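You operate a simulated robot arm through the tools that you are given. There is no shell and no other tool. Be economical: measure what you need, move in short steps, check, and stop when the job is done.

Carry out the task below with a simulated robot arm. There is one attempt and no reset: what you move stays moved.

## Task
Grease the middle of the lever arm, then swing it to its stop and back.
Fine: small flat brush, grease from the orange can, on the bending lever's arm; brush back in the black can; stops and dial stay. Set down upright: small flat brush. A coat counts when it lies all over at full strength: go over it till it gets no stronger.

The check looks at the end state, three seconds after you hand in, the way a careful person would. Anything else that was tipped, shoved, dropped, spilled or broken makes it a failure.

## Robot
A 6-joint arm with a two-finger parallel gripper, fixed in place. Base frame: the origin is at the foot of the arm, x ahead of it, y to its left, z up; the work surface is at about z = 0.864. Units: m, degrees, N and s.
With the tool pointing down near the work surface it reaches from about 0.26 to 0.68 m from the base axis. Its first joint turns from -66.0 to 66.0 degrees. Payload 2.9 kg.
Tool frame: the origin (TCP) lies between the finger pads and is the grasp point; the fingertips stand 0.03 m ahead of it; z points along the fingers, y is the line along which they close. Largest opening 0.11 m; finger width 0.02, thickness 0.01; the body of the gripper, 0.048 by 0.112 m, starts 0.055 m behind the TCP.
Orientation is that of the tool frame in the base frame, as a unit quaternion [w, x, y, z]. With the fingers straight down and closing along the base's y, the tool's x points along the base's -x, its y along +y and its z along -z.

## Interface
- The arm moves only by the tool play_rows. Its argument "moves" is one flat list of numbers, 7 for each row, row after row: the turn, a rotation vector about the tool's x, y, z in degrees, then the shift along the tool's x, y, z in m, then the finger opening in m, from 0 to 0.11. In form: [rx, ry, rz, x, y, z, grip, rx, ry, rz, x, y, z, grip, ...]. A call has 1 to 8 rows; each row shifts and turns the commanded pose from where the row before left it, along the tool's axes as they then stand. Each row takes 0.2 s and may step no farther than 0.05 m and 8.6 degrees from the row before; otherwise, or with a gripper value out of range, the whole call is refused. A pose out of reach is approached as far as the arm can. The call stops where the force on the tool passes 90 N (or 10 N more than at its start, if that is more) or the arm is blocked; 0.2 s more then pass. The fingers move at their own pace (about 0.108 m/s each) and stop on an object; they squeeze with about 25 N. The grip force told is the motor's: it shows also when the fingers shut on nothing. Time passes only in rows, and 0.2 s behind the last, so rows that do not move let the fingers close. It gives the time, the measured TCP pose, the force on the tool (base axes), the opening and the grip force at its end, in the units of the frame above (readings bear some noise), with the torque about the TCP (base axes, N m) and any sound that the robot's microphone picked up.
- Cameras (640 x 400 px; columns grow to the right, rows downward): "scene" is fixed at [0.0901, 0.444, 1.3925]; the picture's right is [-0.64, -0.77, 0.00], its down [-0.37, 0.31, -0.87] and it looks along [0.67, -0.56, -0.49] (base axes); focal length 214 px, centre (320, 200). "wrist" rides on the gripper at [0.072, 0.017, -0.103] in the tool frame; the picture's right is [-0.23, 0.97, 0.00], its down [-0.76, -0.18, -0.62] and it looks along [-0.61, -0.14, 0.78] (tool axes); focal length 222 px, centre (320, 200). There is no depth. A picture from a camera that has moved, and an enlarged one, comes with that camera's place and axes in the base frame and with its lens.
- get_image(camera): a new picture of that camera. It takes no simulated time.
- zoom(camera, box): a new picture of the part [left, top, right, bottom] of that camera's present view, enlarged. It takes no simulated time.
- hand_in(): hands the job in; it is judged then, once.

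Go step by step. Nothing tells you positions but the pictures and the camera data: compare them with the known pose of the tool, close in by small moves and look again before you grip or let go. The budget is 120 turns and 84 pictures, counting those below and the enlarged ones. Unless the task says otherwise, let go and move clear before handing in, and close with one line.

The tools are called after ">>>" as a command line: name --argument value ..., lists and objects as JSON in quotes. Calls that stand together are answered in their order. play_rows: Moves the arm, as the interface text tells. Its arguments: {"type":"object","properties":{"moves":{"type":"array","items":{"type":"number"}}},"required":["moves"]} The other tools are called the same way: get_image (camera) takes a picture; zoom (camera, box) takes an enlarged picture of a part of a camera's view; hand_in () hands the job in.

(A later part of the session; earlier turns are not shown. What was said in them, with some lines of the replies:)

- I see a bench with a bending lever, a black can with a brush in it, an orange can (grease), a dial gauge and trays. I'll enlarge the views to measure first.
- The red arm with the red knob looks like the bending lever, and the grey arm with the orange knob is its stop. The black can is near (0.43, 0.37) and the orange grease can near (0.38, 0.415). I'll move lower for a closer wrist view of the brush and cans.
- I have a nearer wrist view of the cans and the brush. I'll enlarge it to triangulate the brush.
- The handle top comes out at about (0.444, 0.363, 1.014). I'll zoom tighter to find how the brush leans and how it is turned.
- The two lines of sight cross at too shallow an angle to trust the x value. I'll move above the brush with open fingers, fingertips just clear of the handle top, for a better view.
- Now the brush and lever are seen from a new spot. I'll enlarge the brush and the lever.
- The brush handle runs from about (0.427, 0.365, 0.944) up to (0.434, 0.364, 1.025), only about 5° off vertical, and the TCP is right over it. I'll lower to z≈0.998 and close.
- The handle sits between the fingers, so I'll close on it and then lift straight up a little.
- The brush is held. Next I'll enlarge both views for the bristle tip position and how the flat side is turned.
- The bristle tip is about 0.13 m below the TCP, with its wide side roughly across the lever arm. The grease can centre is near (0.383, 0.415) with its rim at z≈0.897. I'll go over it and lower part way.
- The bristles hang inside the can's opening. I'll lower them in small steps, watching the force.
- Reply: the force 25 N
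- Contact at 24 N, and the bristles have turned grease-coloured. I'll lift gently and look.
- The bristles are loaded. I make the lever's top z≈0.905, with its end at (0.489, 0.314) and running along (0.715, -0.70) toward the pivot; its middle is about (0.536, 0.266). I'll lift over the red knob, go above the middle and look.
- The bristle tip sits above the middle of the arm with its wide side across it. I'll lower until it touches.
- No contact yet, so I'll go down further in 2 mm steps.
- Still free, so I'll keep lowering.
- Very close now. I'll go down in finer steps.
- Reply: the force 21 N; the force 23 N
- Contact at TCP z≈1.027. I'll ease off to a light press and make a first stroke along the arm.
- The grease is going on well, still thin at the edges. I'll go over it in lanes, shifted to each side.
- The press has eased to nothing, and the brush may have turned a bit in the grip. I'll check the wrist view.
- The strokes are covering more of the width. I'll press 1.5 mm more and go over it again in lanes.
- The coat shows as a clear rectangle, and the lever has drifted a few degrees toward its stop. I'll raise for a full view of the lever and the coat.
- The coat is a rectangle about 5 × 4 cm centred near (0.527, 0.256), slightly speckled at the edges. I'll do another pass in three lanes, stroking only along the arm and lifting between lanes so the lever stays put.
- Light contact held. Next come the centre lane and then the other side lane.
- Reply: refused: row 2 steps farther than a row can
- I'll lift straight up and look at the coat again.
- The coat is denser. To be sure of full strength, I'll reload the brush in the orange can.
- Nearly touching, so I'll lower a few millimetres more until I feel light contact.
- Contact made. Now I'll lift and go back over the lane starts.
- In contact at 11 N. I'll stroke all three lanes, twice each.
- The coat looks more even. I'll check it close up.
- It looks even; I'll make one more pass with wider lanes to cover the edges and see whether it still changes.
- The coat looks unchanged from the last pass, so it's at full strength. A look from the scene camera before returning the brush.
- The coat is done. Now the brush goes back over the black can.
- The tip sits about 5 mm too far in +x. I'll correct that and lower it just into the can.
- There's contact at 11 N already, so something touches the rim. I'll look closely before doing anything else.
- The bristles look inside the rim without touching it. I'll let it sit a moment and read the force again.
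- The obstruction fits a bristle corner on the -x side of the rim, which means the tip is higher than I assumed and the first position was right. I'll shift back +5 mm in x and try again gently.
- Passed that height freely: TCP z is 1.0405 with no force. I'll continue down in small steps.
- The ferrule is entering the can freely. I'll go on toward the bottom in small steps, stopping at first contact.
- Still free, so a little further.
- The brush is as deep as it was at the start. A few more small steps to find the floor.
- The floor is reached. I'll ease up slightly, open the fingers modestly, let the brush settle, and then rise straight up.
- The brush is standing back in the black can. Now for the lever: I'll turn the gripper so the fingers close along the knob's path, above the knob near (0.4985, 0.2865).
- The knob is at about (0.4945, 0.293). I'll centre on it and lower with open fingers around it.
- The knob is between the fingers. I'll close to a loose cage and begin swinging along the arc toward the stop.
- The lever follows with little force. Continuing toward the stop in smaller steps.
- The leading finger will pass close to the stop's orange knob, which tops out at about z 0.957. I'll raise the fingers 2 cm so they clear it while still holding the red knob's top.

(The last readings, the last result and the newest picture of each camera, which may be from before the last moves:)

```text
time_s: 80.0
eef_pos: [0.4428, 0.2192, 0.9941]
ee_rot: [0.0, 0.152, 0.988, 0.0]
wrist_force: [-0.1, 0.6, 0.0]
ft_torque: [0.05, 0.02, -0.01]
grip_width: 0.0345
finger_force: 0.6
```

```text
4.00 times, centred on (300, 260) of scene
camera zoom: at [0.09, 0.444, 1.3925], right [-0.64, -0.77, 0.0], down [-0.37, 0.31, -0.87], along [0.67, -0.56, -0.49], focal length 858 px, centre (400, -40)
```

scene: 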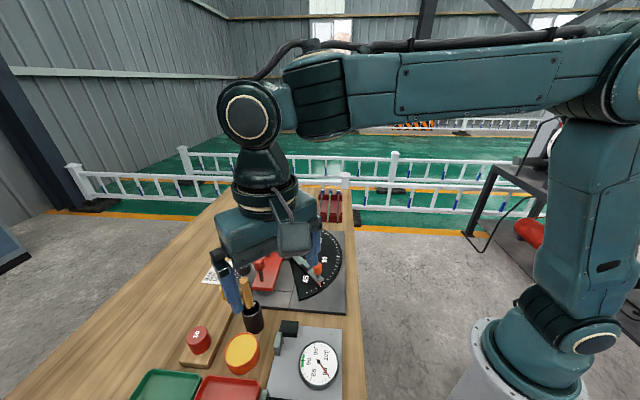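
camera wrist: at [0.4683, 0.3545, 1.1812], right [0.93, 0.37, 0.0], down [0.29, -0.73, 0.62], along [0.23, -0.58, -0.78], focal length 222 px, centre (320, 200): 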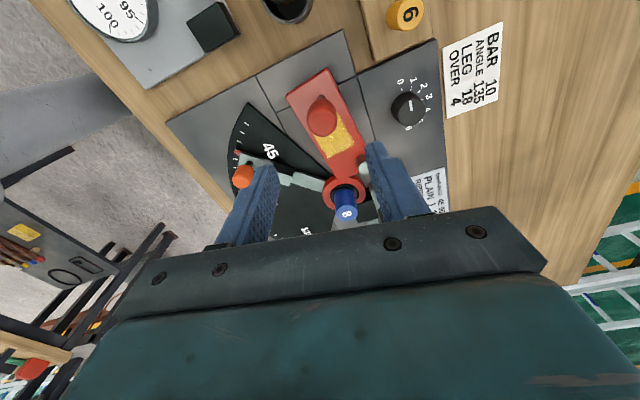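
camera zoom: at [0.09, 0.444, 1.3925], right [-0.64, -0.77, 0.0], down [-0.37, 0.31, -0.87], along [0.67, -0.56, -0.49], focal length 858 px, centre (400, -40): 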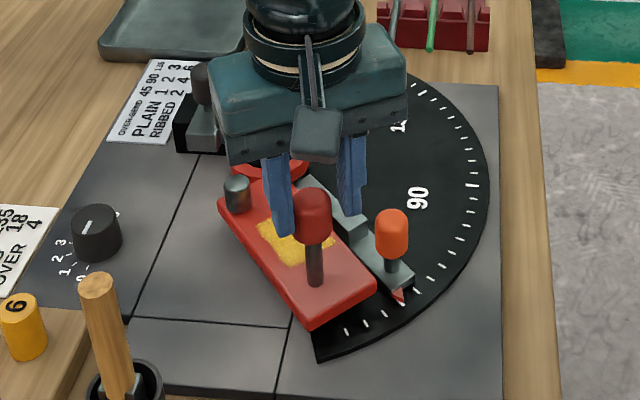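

Nearly at the stop's block. I'll continue in 1–1.5° steps, watching the force.

>>> play_rows --moves '[0, 0, -1.5, -0.0001, -0.0036, 0, 0.034]'

>>> play_rows --moves '[0, 0, -1, 0, -0.0024, 0, 0.034]'

>>> zoom --camera "wrist" --box '[200, 60, 440, 260]'

```text
time_s: 80.4
eef_pos: [0.442, 0.2136, 0.9944]
ee_rot: [0.001, 0.14, 0.99, 0.0]
wrist_force: [-0.7, 1.2, 0.1]
ft_torque: [0.02, 0.0, -0.01]
grip_width: 0.0344
finger_force: 0.6
```

```text
time_s: 80.8
eef_pos: [0.4419, 0.2121, 0.9953]
ee_rot: [0.001, 0.131, 0.991, 0.0]
wrist_force: [0.4, -0.1, -0.5]
ft_torque: [-0.03, -0.01, 0.04]
grip_width: 0.0343
finger_force: 0.6
```

```text
2.00 times, centred on (320, 160) of wrist
camera zoom: at [0.3748, 0.2473, 1.0983], right [0.47, 0.88, 0.0], down [0.69, -0.37, 0.62], along [0.55, -0.29, -0.78], focal length 444 px, centre (320, 280)
```

zoom: 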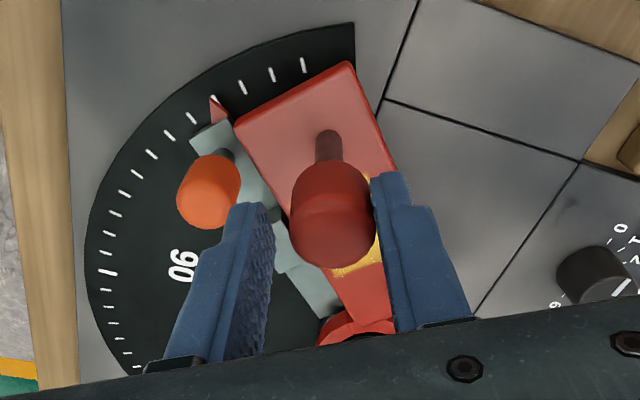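

>>> play_rows --moves '[0, 0, -1, 0, -0.0024, 0, 0.034]'

>>> play_rows --moves '[0, 0, -1, 0, -0.0024, 0, 0.034]'

>>> play_rows --moves '[0, 0, -1, 0, -0.0024, 0, 0.034]'

```text
time_s: 81.2
eef_pos: [0.4424, 0.211, 0.9945]
ee_rot: [0.002, 0.122, 0.993, 0.0]
wrist_force: [0.3, 0.8, 1.1]
ft_torque: [0.04, -0.01, -0.01]
grip_width: 0.0346
finger_force: 0.4
```

```text
time_s: 81.6
eef_pos: [0.4398, 0.2091, 0.9947]
ee_rot: [0.001, 0.113, 0.994, 0.001]
wrist_force: [1.9, 4.4, -1.4]
ft_torque: [0.06, -0.11, -0.03]
grip_width: 0.0365
finger_force: 2.4
```

```text
time_s: 82.0
eef_pos: [0.4403, 0.2071, 0.9947]
ee_rot: [0.002, 0.104, 0.995, 0.0]
wrist_force: [6.6, 10.9, -2.7]
ft_torque: [0.11, -0.18, -0.1]
grip_width: 0.0398
finger_force: 6.0
```

The force rose to 11 N and a finger gave way, so the lever is on its stop. I'll check that the stop hasn't shifted.

>>> zoom --camera "scene" --box '[260, 220, 340, 300]'

>>> zoom --camera "wrist" --box '[200, 60, 440, 260]'

```text
5.00 times, centred on (300, 260) of scene
camera zoom: at [0.0903, 0.4443, 1.3924], right [-0.64, -0.77, 0.0], down [-0.37, 0.31, -0.87], along [0.67, -0.56, -0.49], focal length 1072 px, centre (420, -100)
```

zoom: 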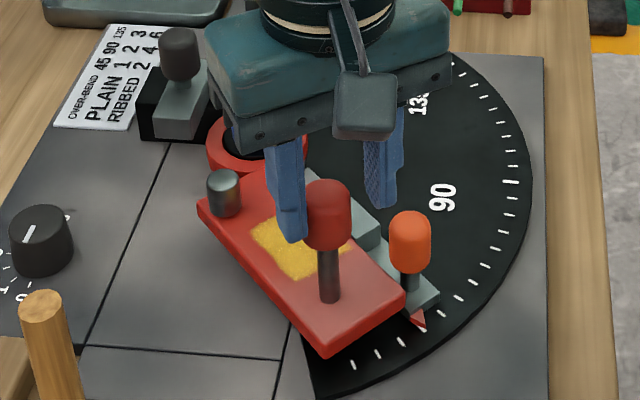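

```text
2.00 times, centred on (320, 160) of wrist
camera zoom: at [0.3716, 0.2377, 1.0982], right [0.42, 0.91, 0.0], down [0.71, -0.33, 0.63], along [0.57, -0.26, -0.78], focal length 444 px, centre (320, 280)
```

zoom: 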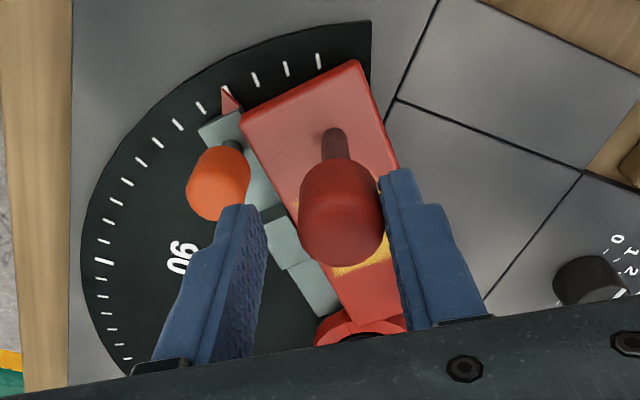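

The lever is against the block, and the pointer still sits at the same tick. Now I'll swing it back along the same arc.

>>> play_rows --moves '[0, 0, 2, 0, 0.0048, 0, 0.034, 0, 0, 4, -0.0003, 0.0096, 0, 0.034, 0, 0, 4, -0.0003, 0.0096, 0, 0.034, 0, 0, 4, -0.0003, 0.0096, 0, 0.034, 0, 0, 4, -0.0003, 0.0096, 0, 0.034, 0, 0, 4, -0.0003, 0.0096, 0, 0.034, 0, 0, 4, -0.0003, 0.0096, 0, 0.034]'

>>> zoom --camera "wrist" --box '[200, 60, 440, 260]'

```text
time_s: 83.6
eef_pos: [0.4658, 0.2633, 0.9957]
ee_rot: [0.001, 0.326, 0.945, 0.0]
wrist_force: [0.9, 0.7, -0.7]
ft_torque: [-0.01, 0.01, 0.03]
grip_width: 0.0342
finger_force: 0.1
```

```text
2.00 times, centred on (320, 160) of wrist
camera zoom: at [0.418, 0.3196, 1.0983], right [0.78, 0.63, 0.0], down [0.49, -0.61, 0.62], along [0.39, -0.49, -0.78], focal length 444 px, centre (320, 280)
```

zoom: 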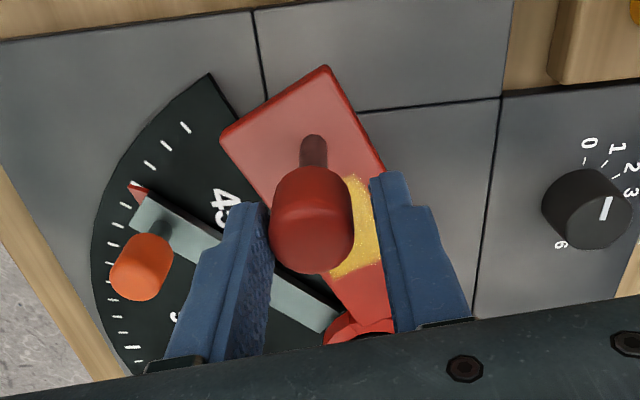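

The lever follows back. Continuing toward its rest position.

>>> play_rows --moves '[0, 0, 4, -0.0003, 0.0096, 0, 0.034, 0, 0, 4, -0.0003, 0.0096, 0, 0.034, 0, 0, 4, -0.0003, 0.0096, 0, 0.034, 0, 0, 4, -0.0003, 0.0096, 0, 0.034, 0, 0, 3, -0.0002, 0.0072, 0, 0.034]'

>>> play_rows --moves '[0, 0, 1.5, -0.0001, 0.0036, 0, 0.034, 0, 0, 0, 0, 0, 0, 0.034]'

>>> zoom --camera "scene" --box '[180, 180, 380, 305]'

```text
time_s: 84.8
eef_pos: [0.4994, 0.2924, 0.9947]
ee_rot: [0.0, 0.478, 0.878, 0.001]
wrist_force: [-0.7, -0.4, 0.5]
ft_torque: [-0.02, -0.01, 0.01]
grip_width: 0.0341
finger_force: 0.6
```

```text
time_s: 85.4
eef_pos: [0.503, 0.2956, 0.9937]
ee_rot: [0.001, 0.488, 0.873, 0.001]
wrist_force: [-0.9, -0.3, 0.3]
ft_torque: [0.0, 0.03, 0.01]
grip_width: 0.0342
finger_force: 0.2
```

```text
3.20 times, centred on (280, 242) of scene
camera zoom: at [0.09, 0.4439, 1.3925], right [-0.64, -0.77, 0.0], down [-0.37, 0.31, -0.87], along [0.67, -0.56, -0.49], focal length 686 px, centre (448, 64)
```

zoom: 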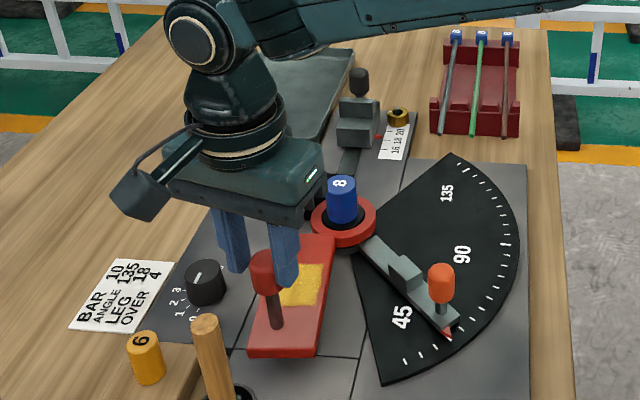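

About 4–5° short of the original place. I'll continue in small steps.

>>> play_rows --moves '[0, 0, 1.5, -0.0001, 0.0036, 0, 0.034, 0, 0, 1, 0, 0.0024, 0, 0.034, 0, 0, 0, 0, 0, 0, 0.034]'

>>> play_rows --moves '[0, 0, 1, 0, 0.0024, 0, 0.034, 0, 0, 0, 0, 0, 0, 0.034]'

>>> zoom --camera "scene" --box '[180, 180, 380, 305]'

```text
time_s: 86.2
eef_pos: [0.5072, 0.2977, 0.9947]
ee_rot: [0.0, 0.507, 0.862, -0.001]
wrist_force: [-0.7, -1.0, -0.8]
ft_torque: [-0.01, 0.02, 0.03]
grip_width: 0.0343
finger_force: 0.2
```

```text
time_s: 86.8
eef_pos: [0.5095, 0.2997, 0.9949]
ee_rot: [0.0, 0.515, 0.857, 0.0]
wrist_force: [-1.0, -0.5, 0.4]
ft_torque: [0.03, 0.01, -0.03]
grip_width: 0.034
finger_force: 0.6
```

```text
3.20 times, centred on (280, 242) of scene
camera zoom: at [0.09, 0.4439, 1.3925], right [-0.64, -0.77, 0.0], down [-0.37, 0.31, -0.87], along [0.67, -0.56, -0.49], focal length 686 px, centre (448, 64)
```

zoom: 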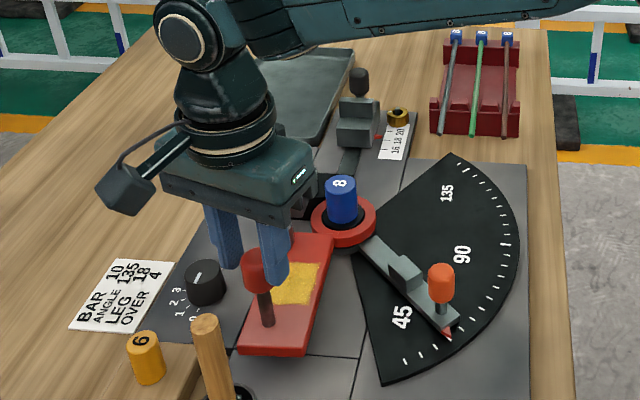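

>>> play_rows --moves '[0, 0, 1, 0, 0.0024, 0, 0.034, 0, 0, 0, 0, 0, 0, 0.034]'

>>> play_rows --moves '[0, 0, 0.8, 0, 0.002, 0, 0.034, 0, 0, 0, 0, 0, 0, 0.034]'

>>> zoom --camera "scene" --box '[180, 180, 380, 305]'

```text
time_s: 87.4
eef_pos: [0.5113, 0.2998, 0.9955]
ee_rot: [0.0, 0.522, 0.853, 0.0]
wrist_force: [-0.4, -1.8, 0.0]
ft_torque: [0.0, 0.02, 0.01]
grip_width: 0.0342
finger_force: 0.4
```

```text
time_s: 88.0
eef_pos: [0.5127, 0.3017, 0.9948]
ee_rot: [0.0, 0.528, 0.849, 0.0]
wrist_force: [0.5, 0.5, 0.3]
ft_torque: [-0.02, 0.01, -0.01]
grip_width: 0.034
finger_force: 0.5
```

```text
3.20 times, centred on (280, 242) of scene
camera zoom: at [0.09, 0.4439, 1.3925], right [-0.64, -0.77, 0.0], down [-0.37, 0.31, -0.87], along [0.67, -0.56, -0.49], focal length 686 px, centre (448, 64)
```

zoom: 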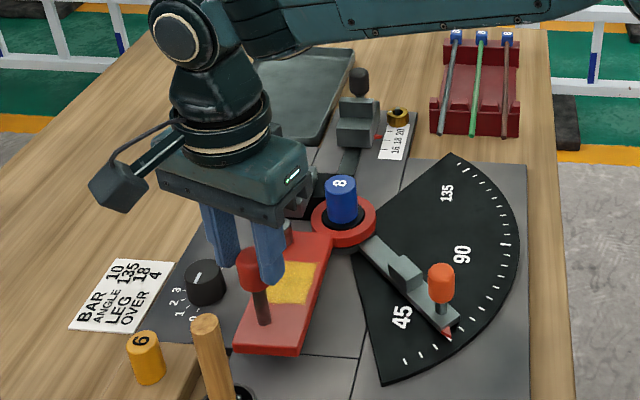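

Within a degree of the start. A last small nudge, feeling for the rest stop.

>>> play_rows --moves '[0, 0, 0.6, 0, 0.0015, 0, 0.034, 0, 0, 0, 0, 0, 0, 0.034]'

>>> play_rows --moves '[0, 0, 0.4, 0, 0.001, 0, 0.034, 0, 0, 0, 0, 0, 0, 0.034]'

>>> zoom --camera "scene" --box '[180, 180, 380, 305]'

```text
time_s: 88.6
eef_pos: [0.5152, 0.3029, 0.9938]
ee_rot: [0.0, 0.533, 0.846, 0.0]
wrist_force: [-1.3, 1.0, 1.1]
ft_torque: [-0.03, 0.05, 0.01]
grip_width: 0.0345
finger_force: 0.0
```

```text
time_s: 89.2
eef_pos: [0.5157, 0.3021, 0.9938]
ee_rot: [0.001, 0.535, 0.845, 0.0]
wrist_force: [-1.0, 0.3, -1.0]
ft_torque: [0.02, 0.0, -0.02]
grip_width: 0.0345
finger_force: 0.6
```

```text
3.20 times, centred on (280, 242) of scene
camera zoom: at [0.09, 0.4439, 1.3925], right [-0.64, -0.77, 0.0], down [-0.37, 0.31, -0.87], along [0.67, -0.56, -0.49], focal length 686 px, centre (448, 64)
```

zoom: 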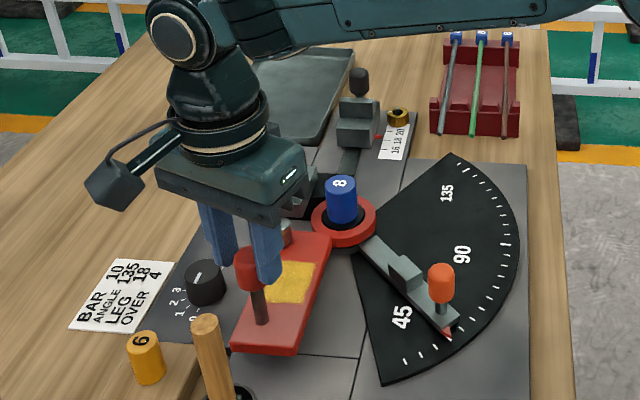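

It now matches the starting picture. One tiny nudge will tell me whether it rests against a hard stop.

>>> play_rows --moves '[0, 0, 0.4, 0, 0.001, 0, 0.034, 0, 0, 0, 0, 0, 0, 0.034]'

```text
time_s: 89.8
eef_pos: [0.5171, 0.302, 0.9945]
ee_rot: [0.001, 0.539, 0.842, -0.001]
wrist_force: [-3.9, -0.8, -1.4]
ft_torque: [-0.03, 0.02, 0.03]
grip_width: 0.0358
finger_force: 1.9
```

The force rises and a finger yields: the lever is at its rest stop. I'll open the fingers, rise clear and check everything.

>>> play_rows --moves '[0, 0, 0, 0, -0.0015, 0, 0.045, 0, 0, 0, 0, 0, 0, 0.05, 0, 0, 0, 0, 0, -0.03, 0.05, 0, 0, 0, 0, 0, -0.045, 0.05, 0, 0, 0, 0, 0, -0.045, 0.05, 0, 0, 0, 0.04, 0, -0.02, 0.05, 0, 0, 0, 0.04, 0, -0.02, 0.05]'

>>> get_image --camera "scene"

>>> zoom --camera "wrist" --box '[200, 0, 460, 200]'

```text
time_s: 91.4
eef_pos: [0.4805, 0.3756, 1.1555]
ee_rot: [0.0, 0.538, 0.843, 0.001]
wrist_force: [0.0, 0.4, 0.4]
ft_torque: [0.0, -0.02, 0.01]
grip_width: 0.0498
finger_force: 0.0
```

```text
6 pictures are left
```

scene: 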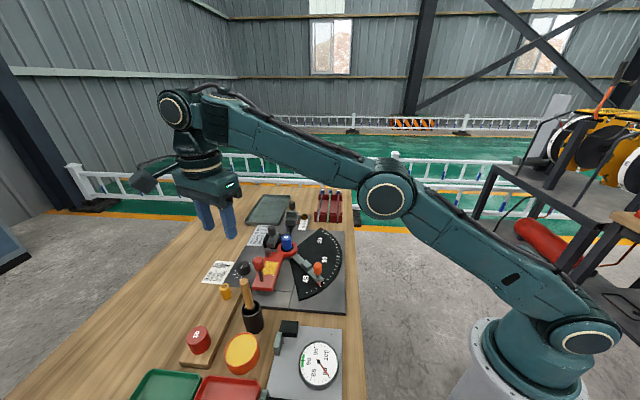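

```text
2.00 times, centred on (330, 100) of wrist
camera zoom: at [0.4649, 0.4464, 1.2586], right [0.98, 0.2, 0.0], down [0.16, -0.77, 0.62], along [0.13, -0.61, -0.78], focal length 444 px, centre (300, 400)
```

zoom: 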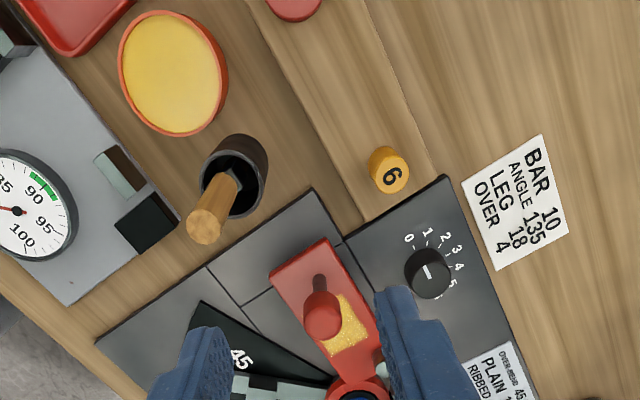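

>>> zoom --camera "scene" --box '[180, 180, 380, 305]'

>>> zoom --camera "scene" --box '[245, 235, 305, 295]'

```text
3.20 times, centred on (280, 242) of scene
camera zoom: at [0.0901, 0.4439, 1.3925], right [-0.64, -0.77, 0.0], down [-0.37, 0.31, -0.87], along [0.67, -0.56, -0.49], focal length 686 px, centre (448, 64)
```

zoom: 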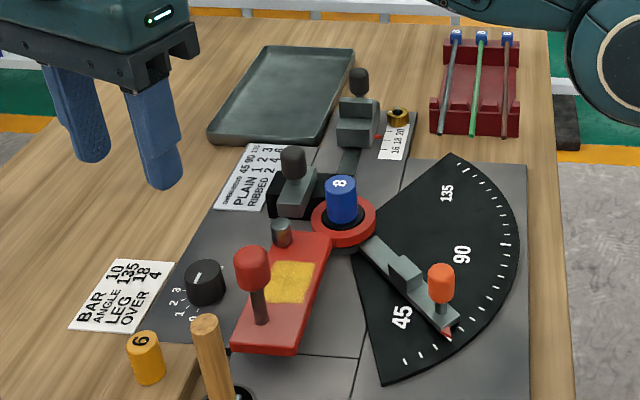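

```text
6.67 times, centred on (275, 265) of scene
camera zoom: at [0.0901, 0.4439, 1.3925], right [-0.64, -0.77, 0.0], down [-0.37, 0.31, -0.87], along [0.67, -0.56, -0.49], focal length 1430 px, centre (620, -233)
```

zoom: 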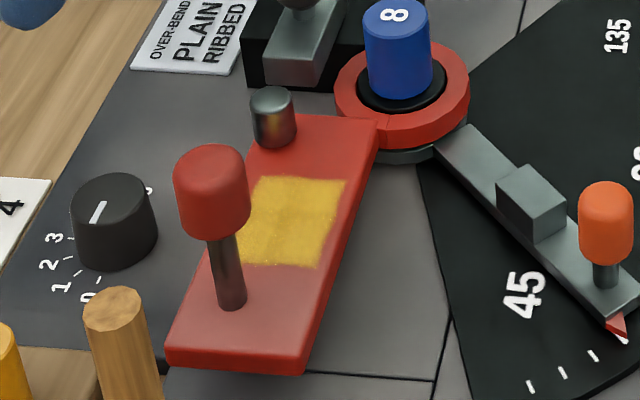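

Everything is in place: the coat is full, the lever is at rest, the stop and dial look unmoved, and the brush stands in the black can. I'm handing in.

>>> hand_in

```text
The job is handed in.
```

I greased the middle of the lever arm, put the brush back upright in the black can, swung the lever to its stop and back to rest, and handed the job in; no result has come back yet.
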